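You operate a simulated robot arm through the tools that you are given. There is no shell and no other tool. Be economical: measure what you need, move in short steps, check, and stop when the job is done.

Carry out the task below with a simulated robot arm. There is one attempt and no reset: what you move stays moved.

JOB
Stand the sign for the last fault on the hatch, then reset, run and stop by the hand keypad.

Only the result counts: the job must be done as asked and must still hold three seconds after the hand-in. Knocking over, shifting, dropping, spilling or breaking anything else fails it.

ROBOT AND FRAMES
A 7-joint arm with a two-finger parallel gripper, fixed in place. Base frame: the origin is at the foot of the arm, x ahead of it, y to its left, z up; the work surface is at about z = 0.85. Lengths are in m, angles in rad, forces in N, time in s.
With the tool pointing down near the work surface it reaches from about 0.3 to 0.7 m from the base axis. Its first joint turns from -1.152 to 1.152 rad. Payload 1.57 kg.
Tool frame: the origin (TCP) lies between the finger pads and is the grasp point; the fingertips stand 0.03 m ahead of it; z points along the fingers, y is the line along which they close. Largest opening 0.11 m; finger width 0.024, thickness 0.012; the body of the gripper, 0.048 by 0.112 m, starts 0.078 m behind the TCP.
Orientation is that of the tool frame in the base frame, as [roll, pitch, yaw] about the fixed x, y, z axes, in that order (R = Rz(yaw) Ry(pitch) Rx(roll)). With the fingers straight down and closing along the base's y, the tool's x points along the base's -x, its y along +y and its z along -z.

CONTROLS
- The arm moves only by the tool nudge_tool. Its argument "increments" is a list of rows, each a list of 7 numbers: the shift along the tool's x, y, z in m, then the turn, a rotation vector about the tool's x, y, z in rad, then the opening in per cent of the stroke, from 0 (shut) to 100 (fully open). In form: [[dx, dy, dz, rx, ry, rz, gripper], ...]. A call has 1 to 12 rows; each row shifts and turns the commanded pose from where the row before left it, along the tool's axes as they then stand. Each row takes 0.2 s and may step no farther than 0.05 m and 0.15 rad from the row before; otherwise, or with a gripper value out of range, the whole call is refused. Where a pose cannot be reached the arm comes as near as it can. A force on the tool above 40 N (or 10 N above the force at the start of the call, whichever is more), or a blocked arm, ends the call early, and 0.2 s more pass. The fingers move at their own pace (about 0.108 m/s each) and stop on an object; they squeeze with about 28 N. The grip force told is the motor's: it shows also when the fingers shut on nothing. Time passes only in rows, and 0.2 s behind the last, so rows that do not move let the fingers close. The reply holds the time, the measured pose of the TCP, the force on the tool along the base axes, the opening and the grip force, in the units named above and with some noise, and new pictures: "pictures" is both (left out), scene, wrist or none.
- Cameras (640 x 400 px; columns grow to the right, rows downward): "scene" is fixed at [0.1657, -0.3891, 1.4038]; the picture's right is [0.79, -0.62, 0.00], its down [-0.35, -0.45, -0.82] and it looks along [0.50, 0.64, -0.57] (base axes); focal length 217 px, centre (320, 200). "wrist" rides on the gripper at [0.07, 0.016, -0.141] in the tool frame; the picture's right is [-0.23, 0.97, 0.00], its down [-0.86, -0.20, -0.48] and it looks along [-0.47, -0.11, 0.88] (tool axes); focal length 222 px, centre (320, 200).
- point_at(camera, pixels): for up to 12 pixels [column, row] of the newest picture of that camera ("zoom" is the newest enlarged one), the place [x, y, z] in the base frame of the surface seen there, good to about 0.003 m. The clock stands still meanwhile.
- zoom(camera, box): a new picture of the part [left, top, right, bottom] of that camera's present view, enlarged. The clock stands still meanwhile.
- sign_off(): hands the job in; it is judged then, once.

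Work in short steps. Measure before you move; look again where a grasp or a placing could have gone wrong, and mend it. You have 80 turns and 170 pictures in all, those below and enlarged ones among them. Open the gripper and draw the arm clear of the work before you hand the job in, unless the task says otherwise; then end with one line.

The tools are called after "Request:" by a JSON object that holds its "method" and its "body". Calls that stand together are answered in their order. nudge_tool: Moves the arm, as the interface text tells. Its arguments: {"type":"object","properties":{"increments":{"type":"array"},"pictures":{"type":"string","enum":["both","scene","wrist","none"]}},"required":["increments"]} The other tools are called the same way: point_at (camera, pixels) gives the place of the surface under pixels of a picture; zoom (camera, box) takes an enlarged picture of a part of a camera's view; sign_off () hands the job in.

At the start:

```text
t: 0.0
tcp_pos: [0.4196, -0.071, 1.2331]
tool_rot: [-3.141, 0.002, -3.14]
contact_force: [-0.5, 0.4, -0.2]
gripper_width: 0.1098
grasp_force: 0.0
```

scene: 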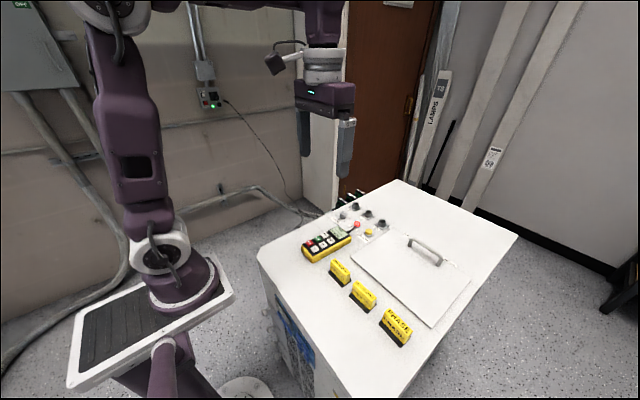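
wrist: 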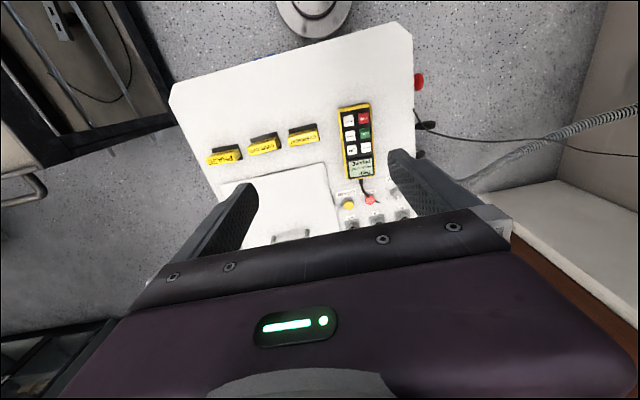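

The scene shows three yellow signs, a keypad with a display, and a hatch with a handle. I zoom in on the keypad and the signs to read them.

Request:
{"method": "zoom", "body": {"camera": "scene", "box": [295, 195, 395, 265]}}

Request:
{"method": "zoom", "body": {"camera": "scene", "box": [320, 250, 420, 350]}}

Request:
{"method": "zoom", "body": {"camera": "wrist", "box": [325, 95, 425, 225]}}

Request:
{"method": "zoom", "body": {"camera": "wrist", "box": [200, 115, 330, 175]}}

```text
5.71 times, centred on (345, 230) of scene
```

zoom: 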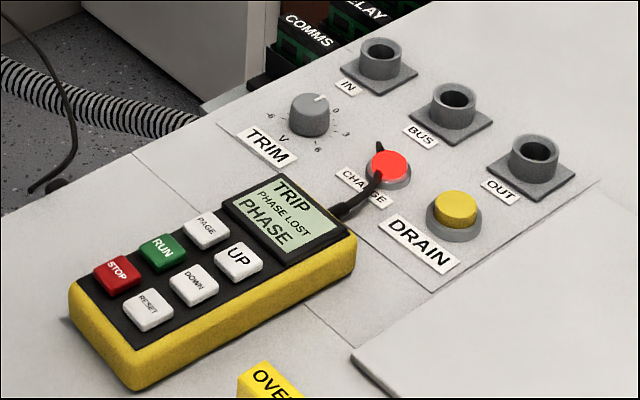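

```text
4.00 times, centred on (370, 300) of scene
```

zoom: 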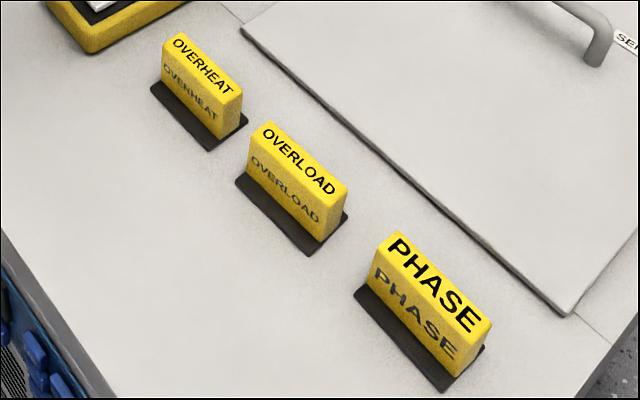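

```text
3.08 times, centred on (375, 160) of wrist
```

zoom: 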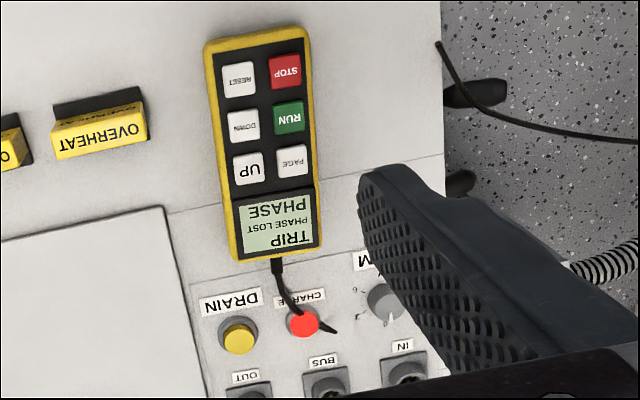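

```text
4.92 times, centred on (265, 145) of wrist
```

zoom: 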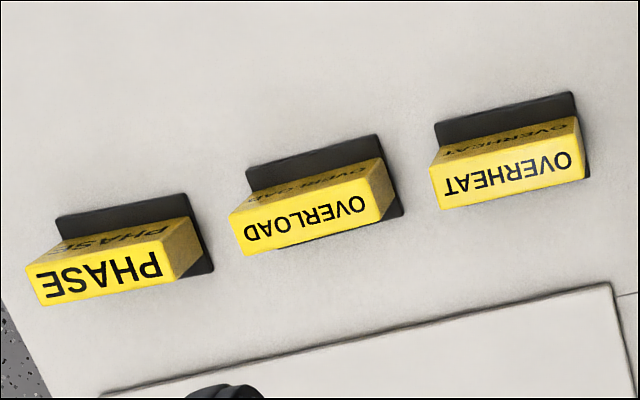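

The display reads "TRIP / PHASE LOST / PHASE", so I need the PHASE sign. I measure that sign, the hatch and the keys.

Request:
{"method": "zoom", "body": {"camera": "scene", "box": [370, 295, 430, 355]}}

Request:
{"method": "point_at", "body": {"camera": "scene", "pixels": [[354, 249], [409, 238], [471, 277], [428, 327], [395, 275], [412, 239], [440, 263], [425, 252], [440, 295]]}}

Request:
{"method": "point_at", "body": {"camera": "wrist", "pixels": [[402, 119]]}}

```text
6.67 times, centred on (400, 325) of scene
```

zoom: 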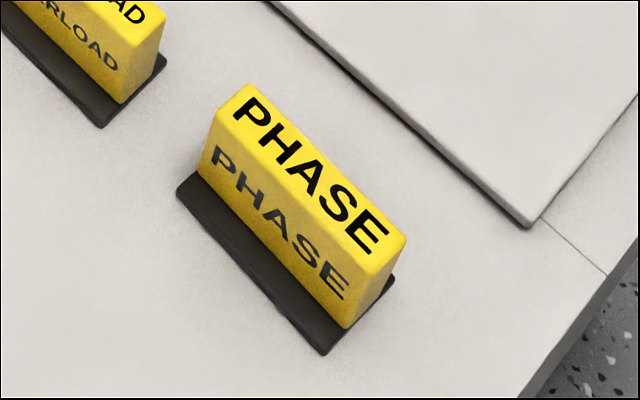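

```text
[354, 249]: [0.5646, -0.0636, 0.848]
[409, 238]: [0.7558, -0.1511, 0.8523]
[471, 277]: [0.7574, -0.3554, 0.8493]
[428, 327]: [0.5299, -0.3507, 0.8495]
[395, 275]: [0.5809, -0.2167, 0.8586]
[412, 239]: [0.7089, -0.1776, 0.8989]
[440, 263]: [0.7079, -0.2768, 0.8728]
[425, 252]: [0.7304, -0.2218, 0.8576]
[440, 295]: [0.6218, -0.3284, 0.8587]
```

```text
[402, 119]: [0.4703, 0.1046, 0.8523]
```

Next I measure the PHASE sign's top corners and base corners in the newest zoom.

Request:
{"method": "point_at", "body": {"camera": "zoom", "pixels": [[250, 92], [222, 112], [400, 238], [374, 268], [310, 175], [182, 192], [322, 350], [390, 280], [210, 180], [340, 318], [450, 300], [100, 300]]}}

Request:
{"method": "zoom", "body": {"camera": "scene", "box": [295, 215, 365, 265]}}

```text
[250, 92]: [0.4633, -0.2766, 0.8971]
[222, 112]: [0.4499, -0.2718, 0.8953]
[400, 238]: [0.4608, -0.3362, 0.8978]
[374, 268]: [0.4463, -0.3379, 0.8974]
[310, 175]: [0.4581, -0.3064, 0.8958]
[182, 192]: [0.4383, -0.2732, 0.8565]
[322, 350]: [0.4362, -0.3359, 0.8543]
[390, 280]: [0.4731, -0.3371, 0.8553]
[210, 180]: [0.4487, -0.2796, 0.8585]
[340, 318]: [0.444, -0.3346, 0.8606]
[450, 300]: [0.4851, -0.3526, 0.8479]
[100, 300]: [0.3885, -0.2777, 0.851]
```

```text
8.00 times, centred on (330, 240) of scene
```

zoom: 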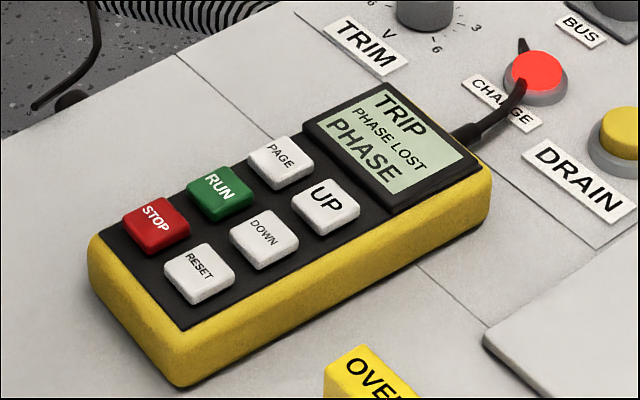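

Sign: centre about (0.455, -0.306), running along y and about 0.065 m long, top z 0.897, so I can grip it by its ends without turning the tool. Next I measure the keys in the newest zoom: STOP (158,222), RUN (220,192), RESET (199,270), plus body points.

Request:
{"method": "point_at", "body": {"camera": "zoom", "pixels": [[158, 218], [220, 190], [199, 268], [262, 236], [275, 160], [325, 203], [190, 325], [105, 235], [390, 140]]}}

Request:
{"method": "point_at", "body": {"camera": "wrist", "pixels": [[364, 118], [364, 134], [349, 121], [340, 108], [368, 103], [224, 156], [263, 146], [286, 237]]}}

Request:
{"method": "nudge_tool", "body": {"increments": [[-0.018, -0.047, 0, 0, 0, 0, 100], [-0.018, -0.046, 0, 0, 0, 0, 100], [0, -0.047, 0.01, 0, 0, 0, 100], [0, -0.047, 0.01, 0, 0, 0, 100], [0, -0.047, 0.01, 0, 0, 0, 100], [0, 0, 0.05, 0, 0, 0, 100], [0, 0, 0.05, 0, 0, 0, 100], [0, 0, 0.05, 0, 0, 0, 100], [0, 0, 0.04, 0, 0, 0, 100]]}}

```text
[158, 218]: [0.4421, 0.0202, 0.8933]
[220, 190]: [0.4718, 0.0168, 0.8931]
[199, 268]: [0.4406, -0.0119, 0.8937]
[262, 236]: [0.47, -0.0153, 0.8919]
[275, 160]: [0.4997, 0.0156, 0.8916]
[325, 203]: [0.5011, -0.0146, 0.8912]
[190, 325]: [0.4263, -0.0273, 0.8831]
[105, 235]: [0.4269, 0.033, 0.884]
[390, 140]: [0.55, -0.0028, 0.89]
```

```text
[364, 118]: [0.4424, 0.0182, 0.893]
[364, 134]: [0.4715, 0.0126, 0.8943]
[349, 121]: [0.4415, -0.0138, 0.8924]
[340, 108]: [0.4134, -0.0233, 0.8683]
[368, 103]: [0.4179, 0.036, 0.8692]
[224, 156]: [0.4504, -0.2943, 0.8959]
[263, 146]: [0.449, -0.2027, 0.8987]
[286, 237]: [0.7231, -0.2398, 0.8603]
```

```text
refused: row 1 steps farther than a row can; nothing moved
```

The first row was just over 0.05 m, so the call was refused. I resend it with smaller steps.

Request:
{"method": "nudge_tool", "body": {"increments": [[-0.018, -0.045, 0, 0, 0, 0, 100], [-0.018, -0.045, 0, 0, 0, 0, 100], [0, -0.048, 0, 0, 0, 0, 100], [0, -0.048, 0, 0, 0, 0, 100], [0, -0.048, 0, 0, 0, 0, 100], [0, 0, 0.05, 0, 0, 0, 100], [0, 0, 0.05, 0, 0, 0, 100], [0, 0, 0.05, 0, 0, 0, 100], [0, 0, 0.04, 0, 0, 0, 100]]}}

```text
t: 2.0
tcp_pos: [0.4574, -0.3038, 1.0427]
tool_rot: [-3.141, 0.0, 3.141]
contact_force: [0.5, -0.6, 0.4]
gripper_width: 0.11
grasp_force: 0.1
```

scene: 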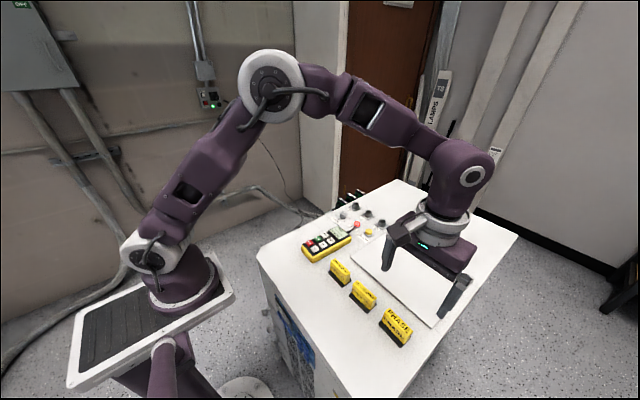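
wrist: 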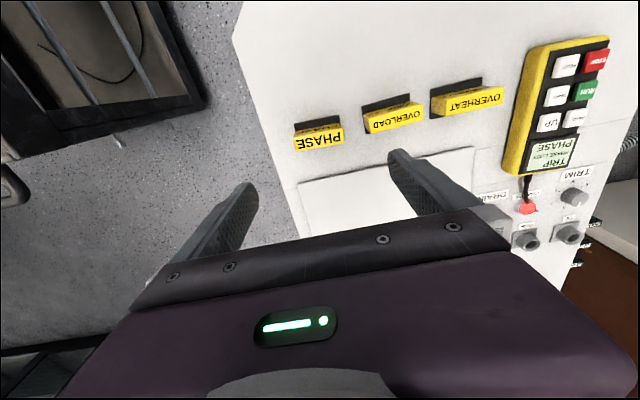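

I measure the PHASE and OVERLOAD sign ends from this closer wrist view, because the finger on the OVERLOAD side may be tight.

Request:
{"method": "zoom", "body": {"camera": "wrist", "box": [280, 80, 440, 160]}}

Request:
{"method": "point_at", "body": {"camera": "zoom", "pixels": [[60, 198], [52, 265], [68, 288], [254, 258], [250, 222], [240, 170], [160, 255], [334, 120], [340, 205], [352, 220], [570, 180], [450, 190]]}}

```text
4.00 times, centred on (360, 120) of wrist
```

zoom: 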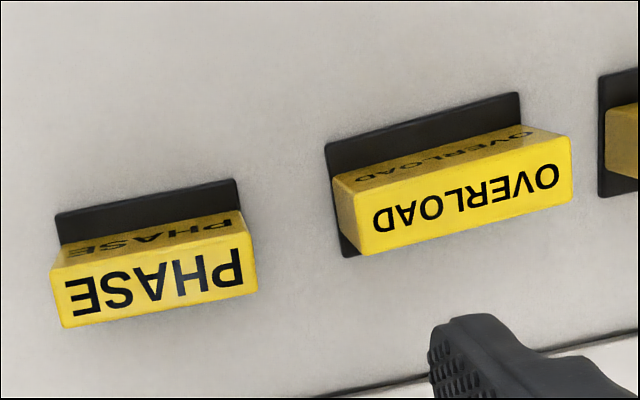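

```text
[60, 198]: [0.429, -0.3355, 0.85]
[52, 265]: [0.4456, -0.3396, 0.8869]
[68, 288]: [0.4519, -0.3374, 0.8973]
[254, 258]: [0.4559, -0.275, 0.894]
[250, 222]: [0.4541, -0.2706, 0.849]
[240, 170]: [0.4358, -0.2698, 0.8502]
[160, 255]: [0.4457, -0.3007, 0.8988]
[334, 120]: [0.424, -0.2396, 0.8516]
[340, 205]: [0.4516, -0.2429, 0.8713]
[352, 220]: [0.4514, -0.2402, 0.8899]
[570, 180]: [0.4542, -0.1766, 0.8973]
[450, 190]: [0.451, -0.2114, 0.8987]
```

The gap between PHASE (y −0.271) and OVERLOAD (y −0.241) is about 30 mm, so a 75% opening leaves margin on both sides. I descend to just above the sign and check.

Request:
{"method": "nudge_tool", "body": {"increments": [[0.0025, -0.001, 0, 0, 0, 0, 75], [0, 0, 0.04, 0, 0, 0, 75], [0, 0, 0.04, 0, 0, 0, 75], [0, 0, 0.027, 0, 0, 0, 75], [0, 0, 0, 0, 0, 0, 75]]}}

Request:
{"method": "zoom", "body": {"camera": "scene", "box": [340, 250, 460, 350]}}

```text
t: 3.2
tcp_pos: [0.4546, -0.3056, 0.9352]
tool_rot: [3.141, 0.001, -3.141]
contact_force: [-1.3, 0.7, -0.6]
gripper_width: 0.0822
grasp_force: 0.0
```

scene: 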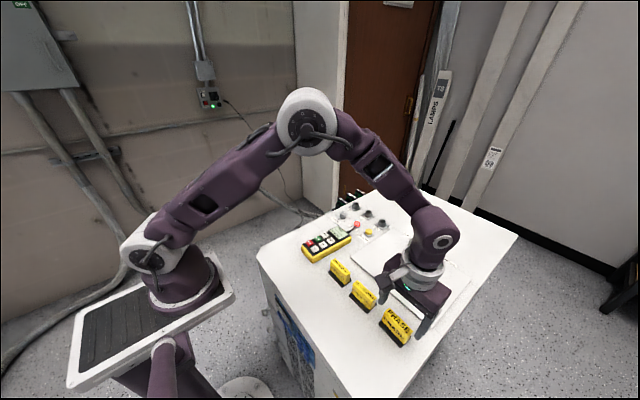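
wrist: 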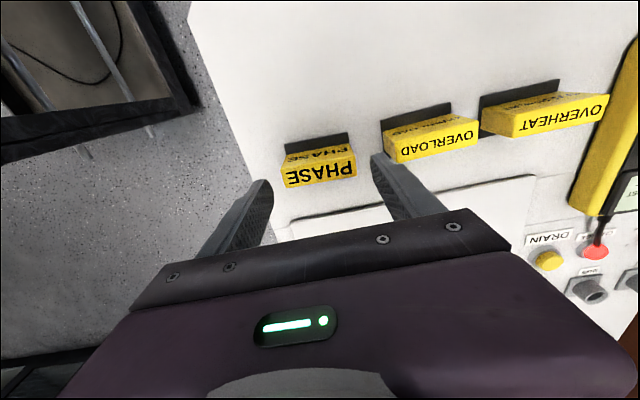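

```text
4.00 times, centred on (400, 300) of scene
```

zoom: 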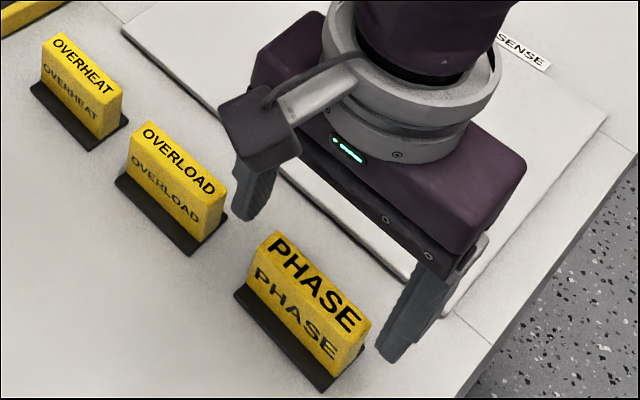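

The fingers straddle the sign evenly (fingertips at columns 265 and 378, sign 283–356). I descend to TCP z 0.890.

Request:
{"method": "nudge_tool", "body": {"increments": [[0, 0, 0.025, 0, 0, 0, 75], [0, 0, 0.02, 0, 0, 0, 75]]}}

Request:
{"method": "zoom", "body": {"camera": "scene", "box": [340, 250, 460, 350]}}

```text
t: 3.8
tcp_pos: [0.4543, -0.3064, 0.89]
tool_rot: [-3.142, 0.001, -3.141]
contact_force: [0.3, 0.6, 0.0]
gripper_width: 0.0824
grasp_force: 0.0
```

scene: 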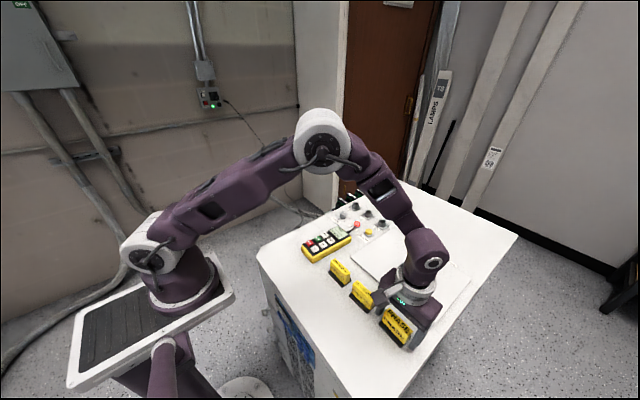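
wrist: 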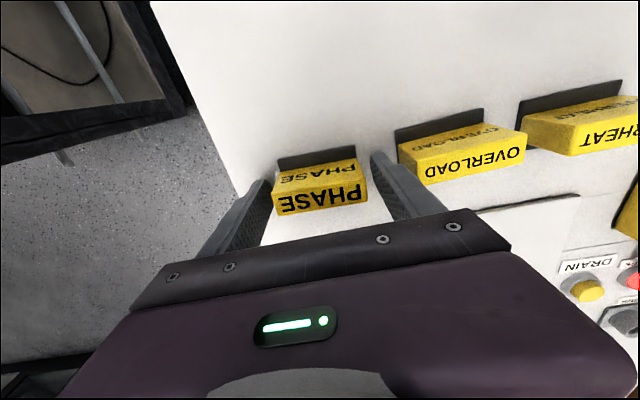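

```text
4.00 times, centred on (400, 300) of scene
```

zoom: 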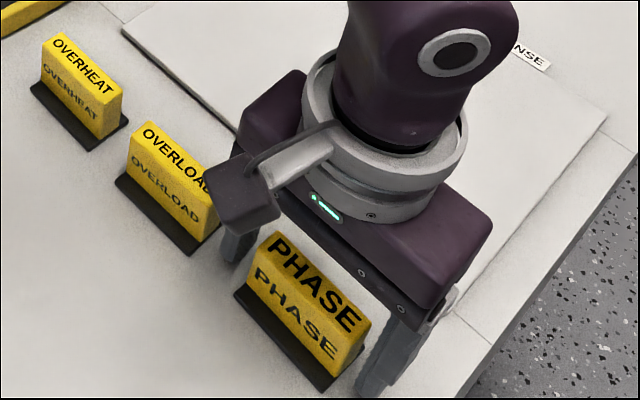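

The fingers sit beside the sign's two ends without touching OVERLOAD. I close and wait.

Request:
{"method": "nudge_tool", "body": {"increments": [[0, 0, 0, 0, 0, 0, 40], [0, 0, 0, 0, 0, 0, 40], [0, 0, 0, 0, 0, 0, 40]]}}

```text
t: 4.6
tcp_pos: [0.4537, -0.3053, 0.89]
tool_rot: [3.141, 0.0, 3.141]
contact_force: [0.0, -0.3, 0.4]
gripper_width: 0.0659
grasp_force: 28.3
```

scene: 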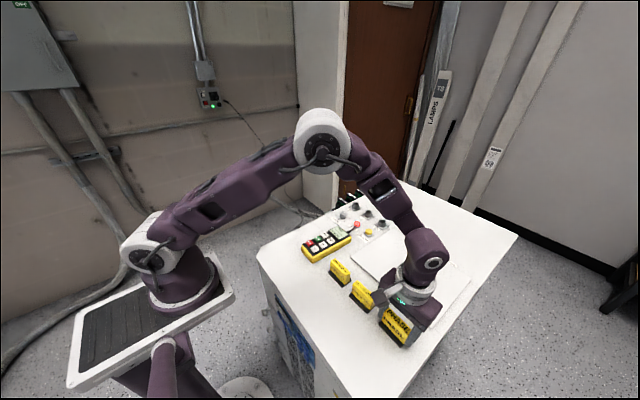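
wrist: 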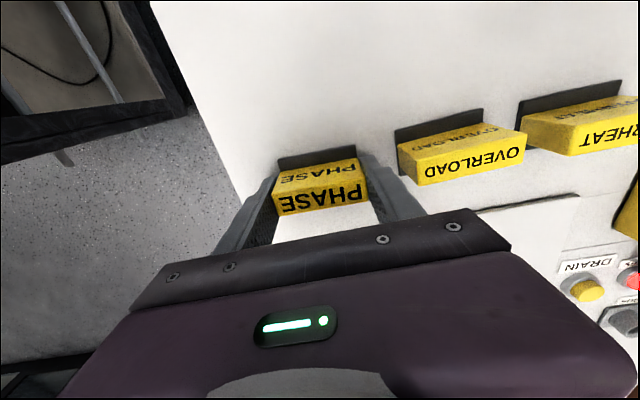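

The sign is gripped (0.0659 m, 28 N). I lift it slowly to check the hold.

Request:
{"method": "nudge_tool", "body": {"increments": [[0, 0, -0.015, 0, 0, 0, 40], [0, 0, -0.025, 0, 0, 0, 40], [0, 0, -0.03, 0, 0, 0, 40]]}}

Request:
{"method": "zoom", "body": {"camera": "scene", "box": [340, 230, 460, 350]}}

```text
t: 5.4
tcp_pos: [0.4542, -0.3069, 0.9618]
tool_rot: [3.141, -0.001, -3.141]
contact_force: [0.2, -0.3, 1.3]
gripper_width: 0.044
grasp_force: 0.1
```

scene: 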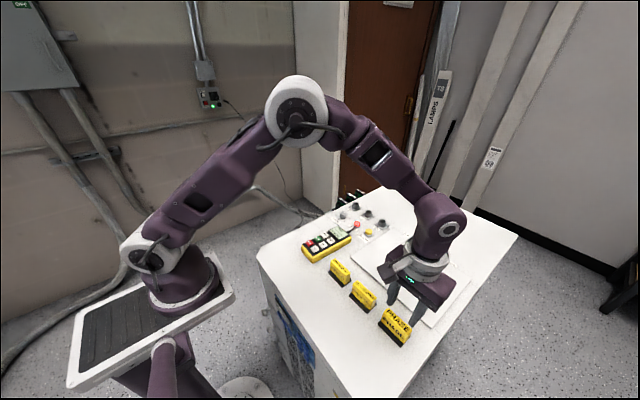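
wrist: 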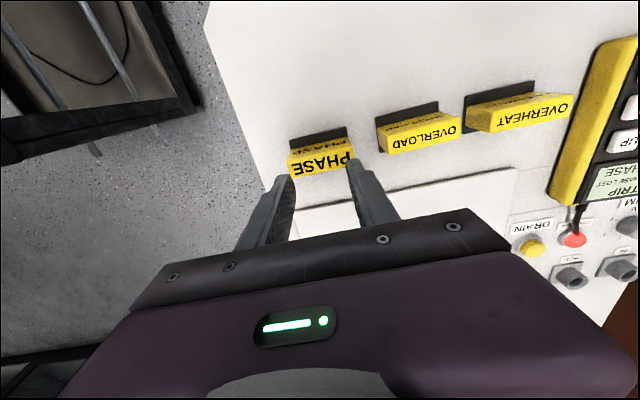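

```text
3.33 times, centred on (400, 290) of scene
```

zoom: 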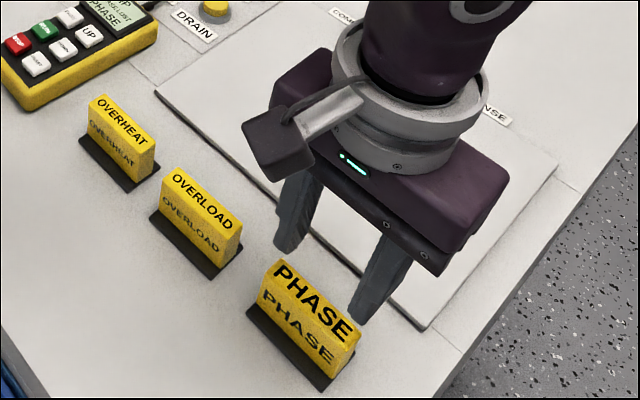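

The sign slipped out of the end grip (opening now 0.044) and still stands in place, so it has a magnetic base. I will grip it across its faces and peel it off by tilting, so I turn the tool +90° (plus about 0.05 for the sign's yaw) above it.

Request:
{"method": "nudge_tool", "body": {"increments": [[0, 0, -0.01, 0, 0, 0.1478, 50], [0, 0, -0.01, 0, 0, 0.1478, 50], [0, 0, 0, 0, 0, 0.1478, 50], [0, 0, 0, 0, 0, 0.1478, 50], [0, 0, 0, 0, 0, 0.1478, 50], [0, 0, 0, 0, 0, 0.1478, 50], [0, 0, 0, 0, 0, 0.1478, 50], [0, 0, 0, 0, 0, 0.1478, 50], [0, 0, 0, 0, 0, 0.1478, 50], [0, 0, 0, 0, 0, 0.1478, 50], [0, 0, 0, 0, 0, 0.1478, 50]]}}

Request:
{"method": "zoom", "body": {"camera": "scene", "box": [350, 260, 450, 350]}}

```text
t: 7.8
tcp_pos: [0.4544, -0.3056, 0.9815]
tool_rot: [-3.142, -0.001, 1.514]
contact_force: [0.0, 0.0, 0.5]
gripper_width: 0.0549
grasp_force: 0.0
```

scene: 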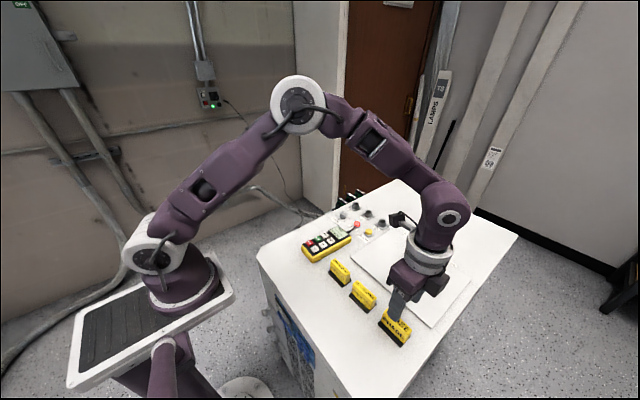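
wrist: 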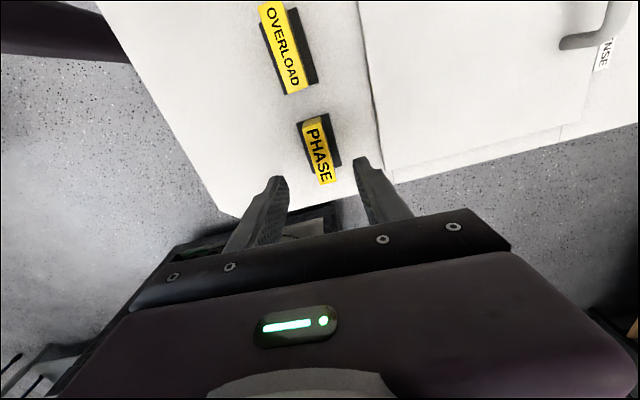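

```text
4.44 times, centred on (400, 305) of scene
```

zoom: 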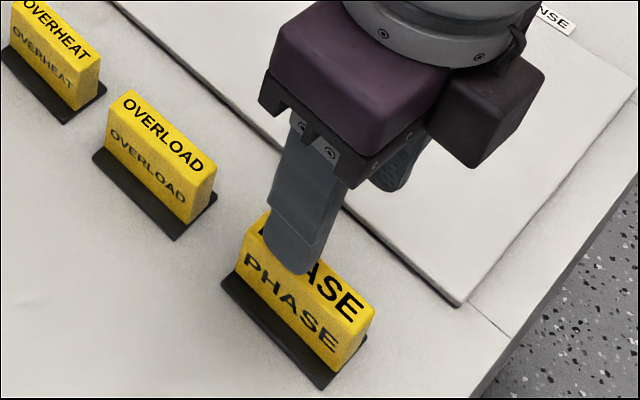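

The tool is turned. I recheck where the sign is now in the wrist view before descending.

Request:
{"method": "zoom", "body": {"camera": "wrist", "box": [270, 100, 370, 200]}}

Request:
{"method": "point_at", "body": {"camera": "wrist", "pixels": [[305, 122], [319, 117], [320, 183], [333, 179], [317, 150], [327, 115], [340, 160]]}}

```text
4.00 times, centred on (320, 150) of wrist
```

zoom: 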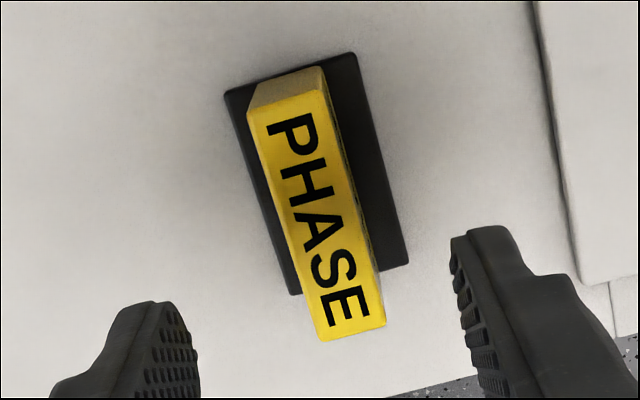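

```text
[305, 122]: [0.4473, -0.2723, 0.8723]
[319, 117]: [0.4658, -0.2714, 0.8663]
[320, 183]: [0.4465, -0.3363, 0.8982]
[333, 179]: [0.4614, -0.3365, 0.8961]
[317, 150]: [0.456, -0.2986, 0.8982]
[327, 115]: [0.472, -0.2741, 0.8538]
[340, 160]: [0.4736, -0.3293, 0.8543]
```

The sign has not moved: centre about (0.455, −0.305). I lower to TCP z 0.892, with the fingertips above the black base, and close.

Request:
{"method": "nudge_tool", "body": {"increments": [[0, 0, 0.03, 0, 0, 0, 50], [0, 0, 0.03, 0, 0, 0, 50], [0, 0, 0.02, 0, 0, 0, 50], [0, 0, 0.0095, 0, 0, 0, 50], [0, 0, 0, 0, 0, 0, 0], [0, 0, 0, 0, 0, 0, 0], [0, 0, 0, 0, 0, 0, 0]]}}

Request:
{"method": "zoom", "body": {"camera": "scene", "box": [350, 260, 450, 350]}}

```text
t: 9.4
tcp_pos: [0.4522, -0.3044, 0.8914]
tool_rot: [3.141, 0.0, 1.516]
contact_force: [-0.8, -0.8, -0.4]
gripper_width: 0.0197
grasp_force: 28.2
```

scene: 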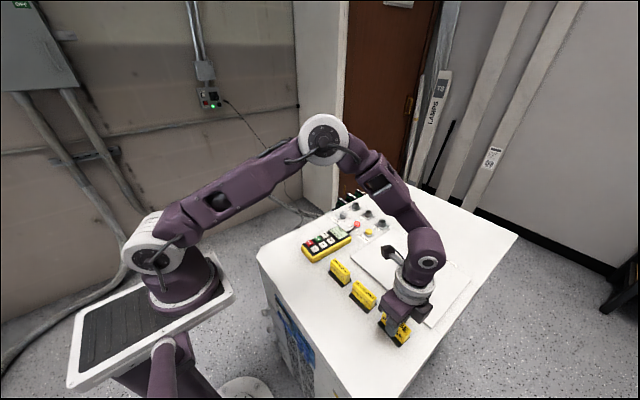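
wrist: 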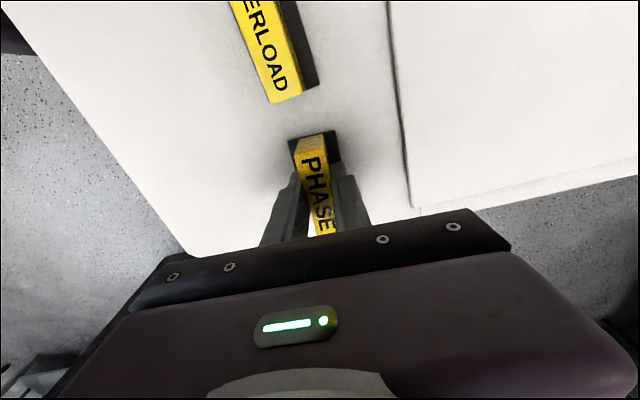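

```text
4.44 times, centred on (400, 305) of scene
```

zoom: 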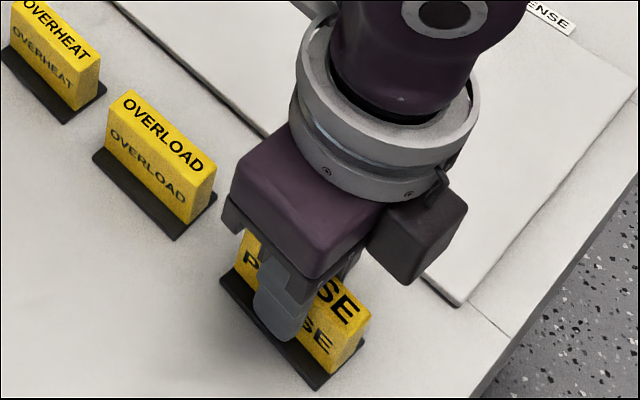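

Gripped across the faces (0.0197 m, 28 N). Next I tilt about the base's near edge, towards −x, to peel the magnet off.

Request:
{"method": "nudge_tool", "body": {"increments": [[0, -0.003, -0.001, -0.07, 0, 0, 0], [0, -0.003, -0.001, -0.07, 0, 0, 0], [0, -0.0059, -0.002, -0.14, 0, 0, 0], [0, -0.0059, -0.002, -0.14, 0, 0, 0]]}}

Request:
{"method": "zoom", "body": {"camera": "scene", "box": [350, 260, 450, 350]}}

```text
t: 10.4
tcp_pos: [0.4361, -0.3037, 0.8952]
tool_rot: [2.719, 0.001, 1.514]
contact_force: [4.0, -0.7, 23.9]
gripper_width: 0.0195
grasp_force: 27.5
```

scene: 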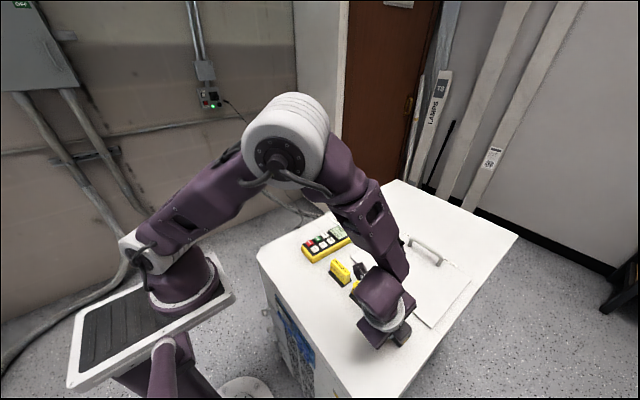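
wrist: 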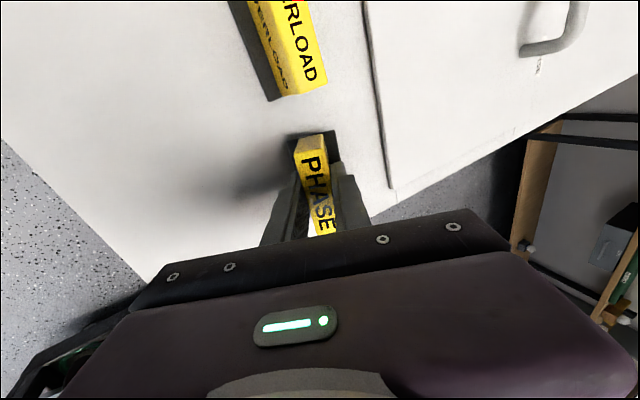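

```text
4.44 times, centred on (400, 305) of scene
```

zoom: 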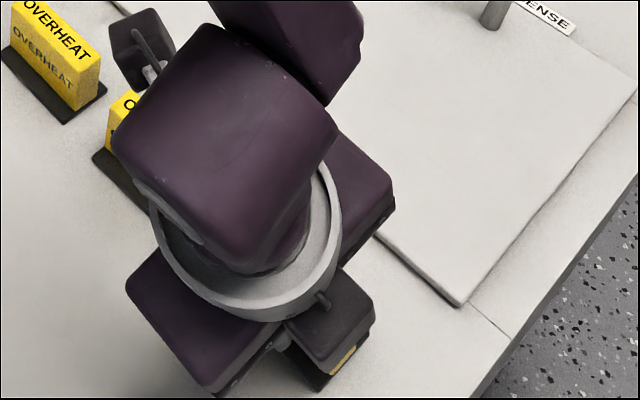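

The sign tilted with the gripper, and its edge presses on the table at about 24 N. I lift straight up (base z) in small steps.

Request:
{"method": "nudge_tool", "body": {"increments": [[0, 0.002, -0.0046, 0, 0, 0, 0], [0, 0.004, -0.009, 0, 0, 0, 0], [0, 0.008, -0.018, 0, 0, 0, 0], [0, 0.012, -0.027, 0, 0, 0, 0]]}}

Request:
{"method": "zoom", "body": {"camera": "scene", "box": [350, 250, 450, 350]}}

```text
t: 11.4
tcp_pos: [0.4335, -0.303, 0.9578]
tool_rot: [2.723, -0.002, 1.515]
contact_force: [-0.6, -1.0, 0.0]
gripper_width: 0.0193
grasp_force: 28.1
```

scene: 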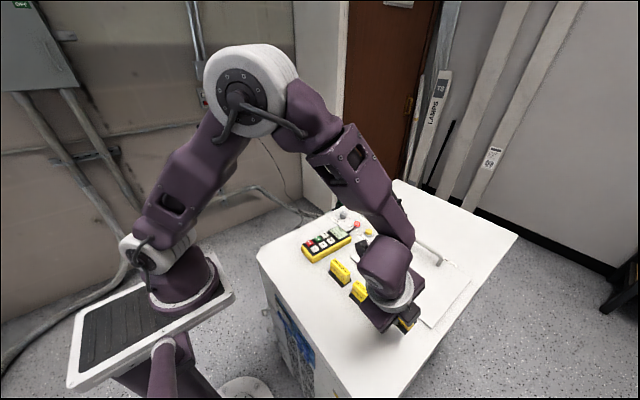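
wrist: 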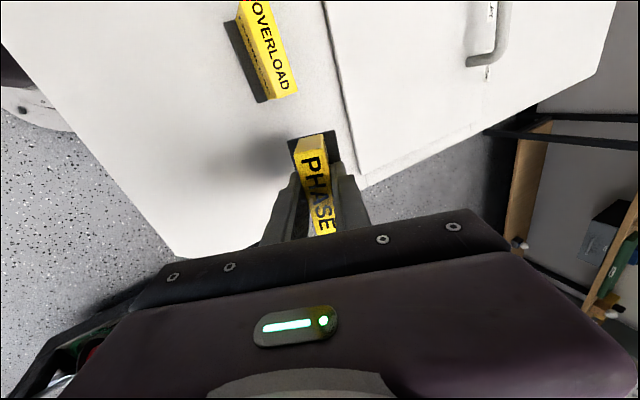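

```text
4.00 times, centred on (400, 300) of scene
```

zoom: 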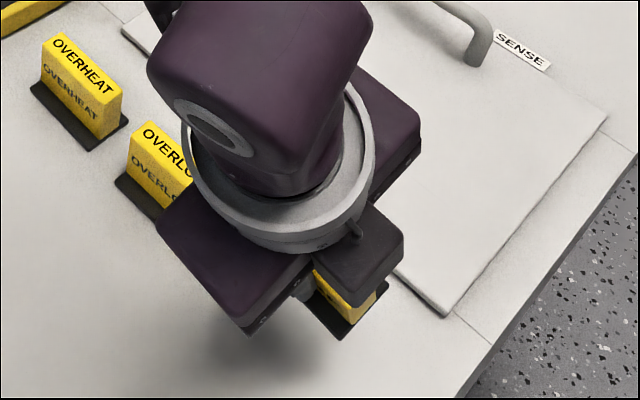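

The sign is free and held (0.0193 m, 28 N). I set it upright again and carry it over the hatch to about (0.615, −0.23), high enough to clear everything.

Request:
{"method": "nudge_tool", "body": {"increments": [[0, 0, -0.015, 0.14, 0, 0, 0], [0, 0, -0.015, 0.14, 0, 0, 0], [0, 0, 0, 0.142, 0, 0, 0], [0.0207, 0.0443, 0, 0, 0, 0, 0], [0.0207, 0.0443, 0, 0, 0, 0, 0], [0.0207, 0.0443, 0, 0, 0, 0, 0], [0.0207, 0.0443, 0, 0, 0, 0, 0], [0, 0, 0, 0, 0, 0, 0]]}}

Request:
{"method": "zoom", "body": {"camera": "scene", "box": [350, 210, 490, 340]}}

```text
t: 13.2
tcp_pos: [0.6066, -0.2301, 0.9858]
tool_rot: [-3.139, 0.003, 1.516]
contact_force: [-1.1, -0.1, 0.1]
gripper_width: 0.0193
grasp_force: 28.1
```

scene: 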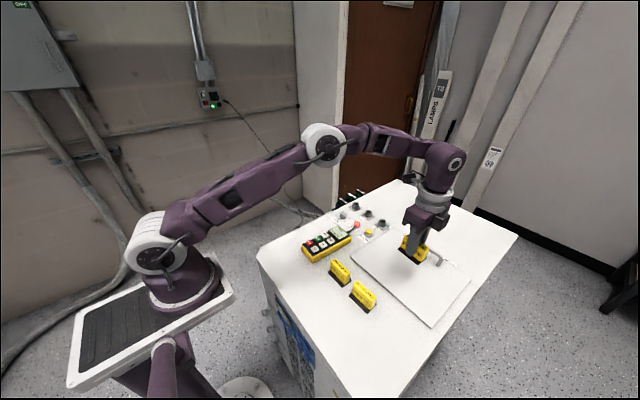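
wrist: 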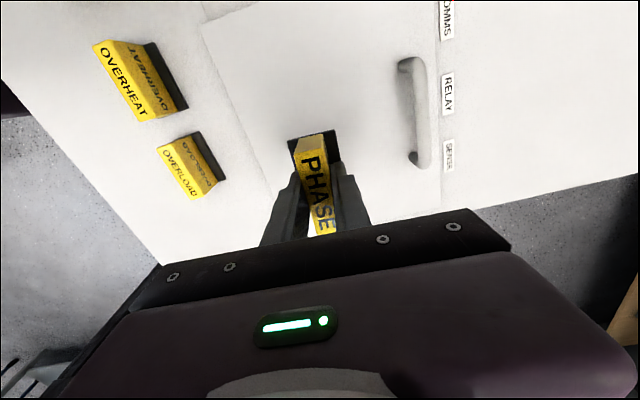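

```text
3.08 times, centred on (420, 275) of scene
```

zoom: 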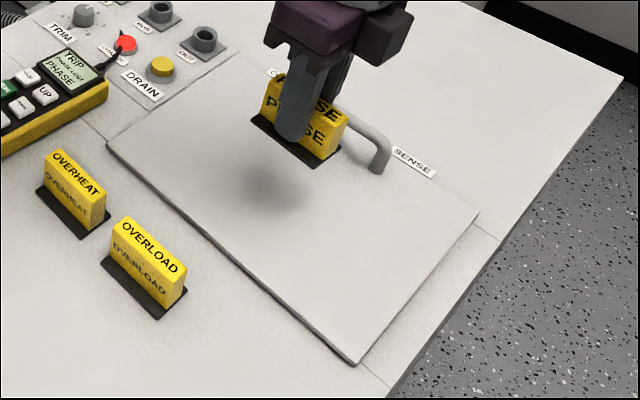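

The sign is upright above the middle of the hatch, clear of the handle. I lower to about 2 mm above contact and check the force and pose.

Request:
{"method": "nudge_tool", "body": {"increments": [[0, 0, 0.03, 0, 0, 0, 0], [0, 0, 0.03, 0, 0, 0, 0], [0, 0, 0.015, 0, 0, 0, 0], [0, 0, 0.006, 0, 0, 0, 0], [0, 0, 0.002, 0, 0, 0, 0]]}}

Request:
{"method": "zoom", "body": {"camera": "scene", "box": [380, 220, 460, 280]}}

```text
t: 14.4
tcp_pos: [0.6072, -0.2299, 0.9013]
tool_rot: [-3.139, 0.001, 1.515]
contact_force: [-0.2, 0.4, -0.7]
gripper_width: 0.0198
grasp_force: 27.8
```

scene: 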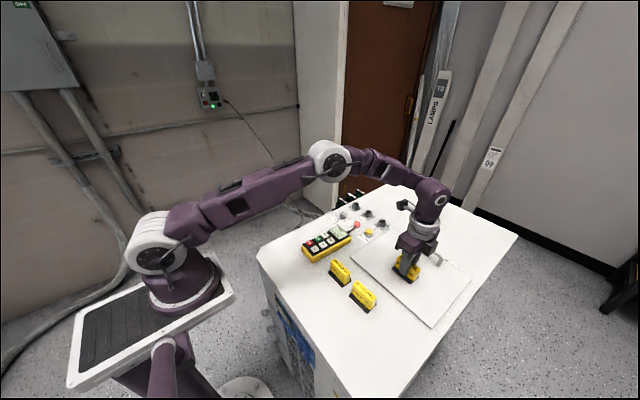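
wrist: 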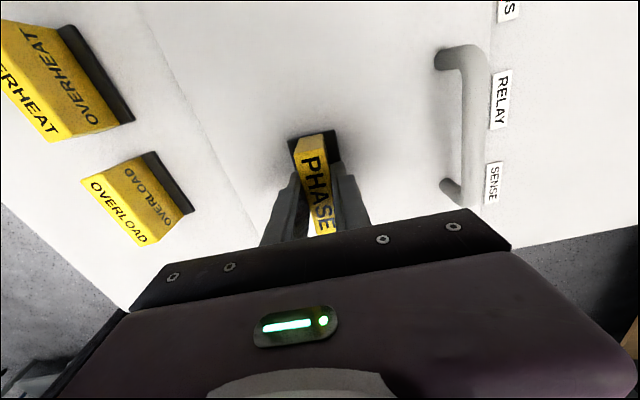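

```text
6.67 times, centred on (420, 250) of scene
```

zoom: 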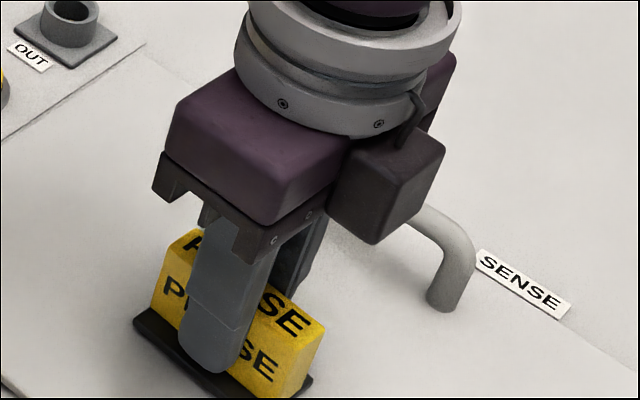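

No contact yet. I continue down in 1 mm steps until force shows.

Request:
{"method": "nudge_tool", "body": {"increments": [[0, 0, 0.001, 0, 0, 0, 0], [0, 0, 0.001, 0, 0, 0, 0]], "pictures": "none"}}

```text
t: 15.0
tcp_pos: [0.6061, -0.2305, 0.9004]
tool_rot: [-3.141, 0.0, 1.512]
contact_force: [-0.6, 0.2, -1.2]
gripper_width: 0.0193
grasp_force: 28.1
```

Request:
{"method": "nudge_tool", "body": {"increments": [[0, 0, 0.001, 0, 0, 0, 0], [0, 0, 0.001, 0, 0, 0, 0]], "pictures": "none"}}

```text
t: 15.6
tcp_pos: [0.607, -0.2312, 0.9]
tool_rot: [-3.141, 0.001, 1.516]
contact_force: [0.3, 0.8, 12.2]
gripper_width: 0.0193
grasp_force: 27.9
```

Contact at 12 N: the sign sits on the hatch. I open the fingers, rise, and look.

Request:
{"method": "nudge_tool", "body": {"increments": [[0, 0, -0.001, 0, 0, 0, 45], [0, 0, 0, 0, 0, 0, 45], [0, 0, -0.02, 0, 0, 0, 45], [0, 0, -0.04, 0, 0, 0, 45], [0, 0, -0.05, 0, 0, 0, 45]]}}

Request:
{"method": "zoom", "body": {"camera": "scene", "box": [350, 210, 490, 340]}}

```text
t: 16.8
tcp_pos: [0.6075, -0.2318, 1.0104]
tool_rot: [-3.139, 0.001, 1.515]
contact_force: [0.5, 0.5, -0.3]
gripper_width: 0.0497
grasp_force: 0.0
```

scene: 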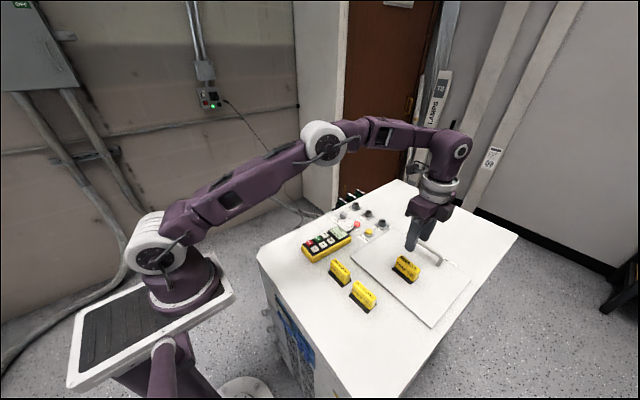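
wrist: 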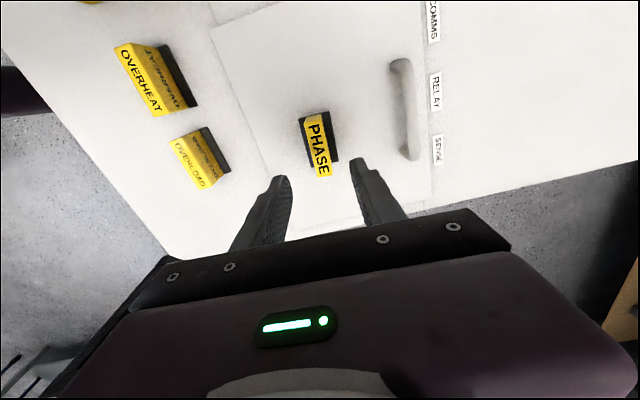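

```text
3.08 times, centred on (420, 275) of scene
```

zoom: 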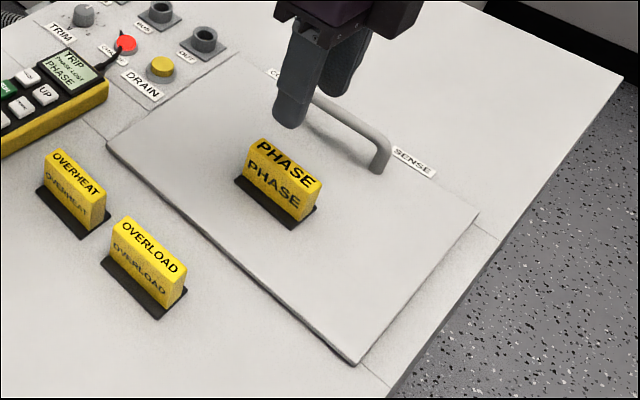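

The PHASE sign stands alone on the hatch. I close the fingers and move above RESET at (0.441, −0.0125).

Request:
{"method": "nudge_tool", "body": {"increments": [[0.03495, -0.0297, 0, 0, 0, 0, 0], [0.03495, -0.0297, 0, 0, 0, 0, 0], [0.03495, -0.0297, 0, 0, 0, 0, 0], [0.03495, -0.0297, 0, 0, 0, 0, 0], [0.03495, -0.0297, 0, 0, 0, 0, 0], [0.03495, -0.0297, 0, 0, 0, 0, 0], [0, 0, 0.03, 0, 0, 0, 0], [0, 0, 0.03, 0, 0, 0, 0], [0, 0, 0, 0, 0, 0, 0]]}}

Request:
{"method": "zoom", "body": {"camera": "scene", "box": [290, 205, 370, 265]}}

```text
t: 18.8
tcp_pos: [0.4395, -0.0125, 0.9513]
tool_rot: [-3.14, 0.0, 1.515]
contact_force: [-0.7, 0.6, -0.5]
gripper_width: 0.0
grasp_force: 21.6
```

scene: 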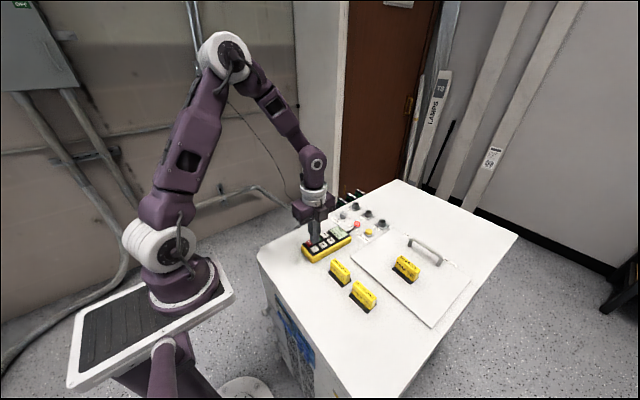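
wrist: 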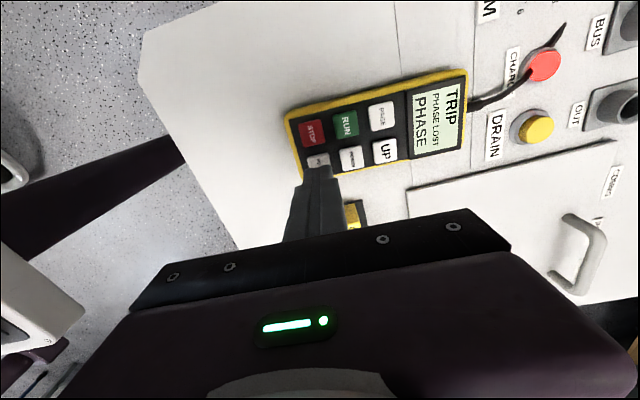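

```text
6.67 times, centred on (330, 235) of scene
```

zoom: 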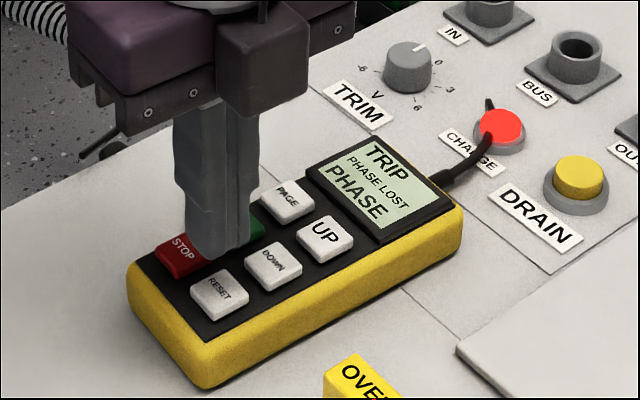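

The fingers are above RESET. I recheck the key centres from this near wrist view.

Request:
{"method": "zoom", "body": {"camera": "wrist", "box": [270, 70, 430, 200]}}

Request:
{"method": "point_at", "body": {"camera": "wrist", "pixels": [[312, 133], [345, 125], [380, 116], [352, 158], [385, 150], [317, 163], [303, 135], [321, 131]]}}

```text
3.08 times, centred on (350, 135) of wrist
```

zoom: 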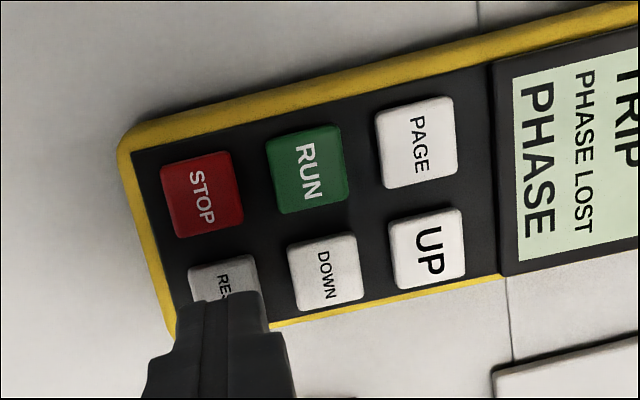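

```text
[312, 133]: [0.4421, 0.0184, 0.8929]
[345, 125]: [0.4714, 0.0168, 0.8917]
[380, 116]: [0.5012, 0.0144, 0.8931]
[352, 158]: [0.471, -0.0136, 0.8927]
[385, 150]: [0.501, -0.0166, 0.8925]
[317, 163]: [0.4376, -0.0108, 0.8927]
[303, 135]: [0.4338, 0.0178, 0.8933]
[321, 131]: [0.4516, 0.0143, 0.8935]
```

RESET centre is at about (0.441, −0.012), and the tool is over it. I approach and press down gently.

Request:
{"method": "nudge_tool", "body": {"increments": [[0, 0.0015, 0.015, 0, 0, 0, 0], [0, 0, 0.01, 0, 0, 0, 0], [0, 0, 0.0025, 0, 0, 0, 0], [0, 0, 0.0015, 0, 0, 0, 0]], "pictures": "scene"}}

Request:
{"method": "zoom", "body": {"camera": "scene", "box": [290, 205, 370, 265]}}

```text
t: 19.8
tcp_pos: [0.4421, -0.0113, 0.9209]
tool_rot: [-3.141, 0.001, 1.514]
contact_force: [-0.3, -0.4, 1.4]
gripper_width: 0.0
grasp_force: 21.1
```

scene: 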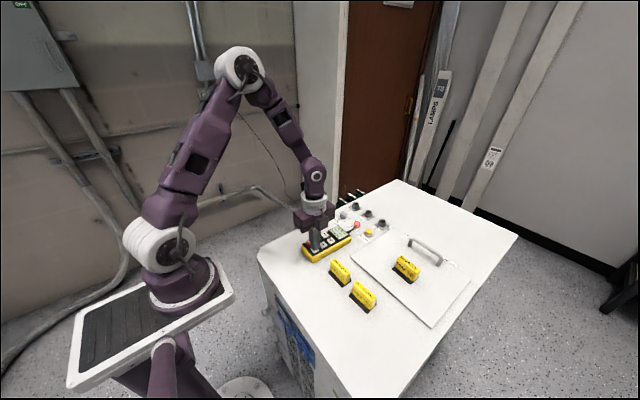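

```text
6.67 times, centred on (330, 235) of scene
```

zoom: 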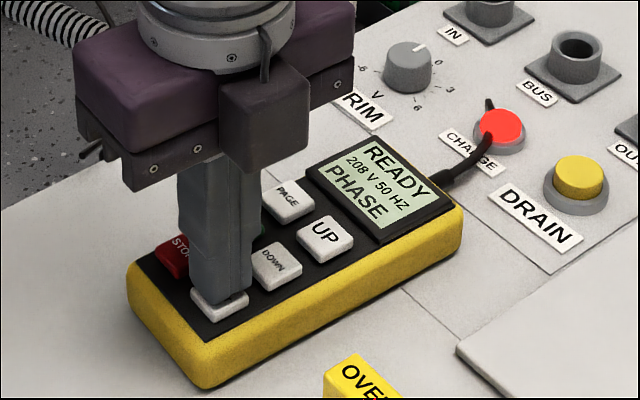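

The display reads READY, so RESET registered. I lift, move over RUN (0.4715, 0.0168) and check above it.

Request:
{"method": "nudge_tool", "body": {"increments": [[0, 0, -0.025, 0, 0, 0, 0], [0.0304, 0.0284, 0, 0, 0, 0, 0], [0, 0, 0, 0, 0, 0, 0]]}}

Request:
{"method": "zoom", "body": {"camera": "scene", "box": [290, 205, 370, 265]}}

Request:
{"method": "zoom", "body": {"camera": "wrist", "box": [240, 100, 400, 230]}}

```text
t: 20.6
tcp_pos: [0.4716, 0.0182, 0.9455]
tool_rot: [-3.141, 0.001, 1.515]
contact_force: [-0.1, 0.2, 0.7]
gripper_width: 0.0
grasp_force: 21.5
```

scene: 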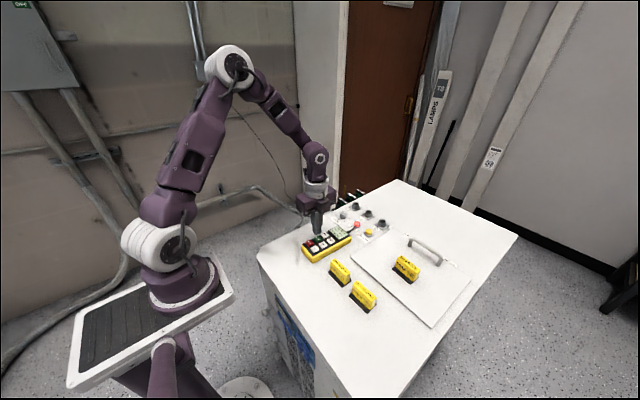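
wrist: 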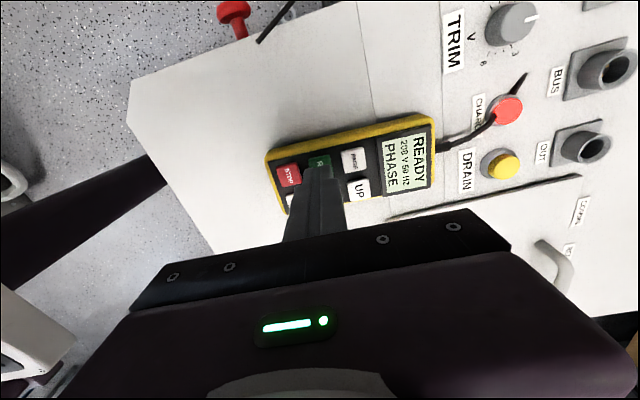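

```text
6.67 times, centred on (330, 235) of scene
```

zoom: 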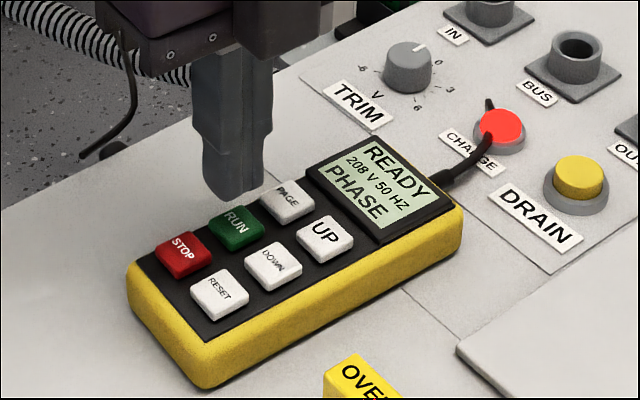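

```text
3.08 times, centred on (320, 165) of wrist
```

zoom: 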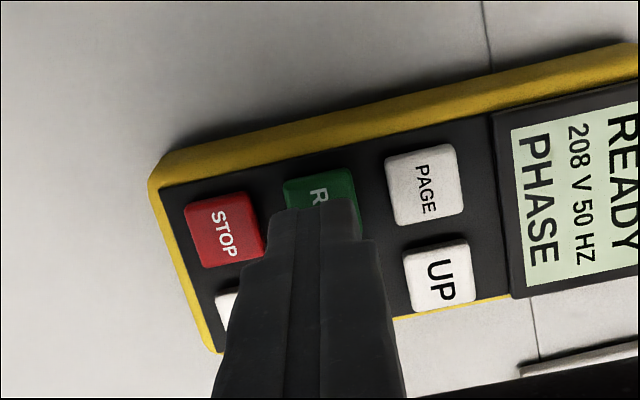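

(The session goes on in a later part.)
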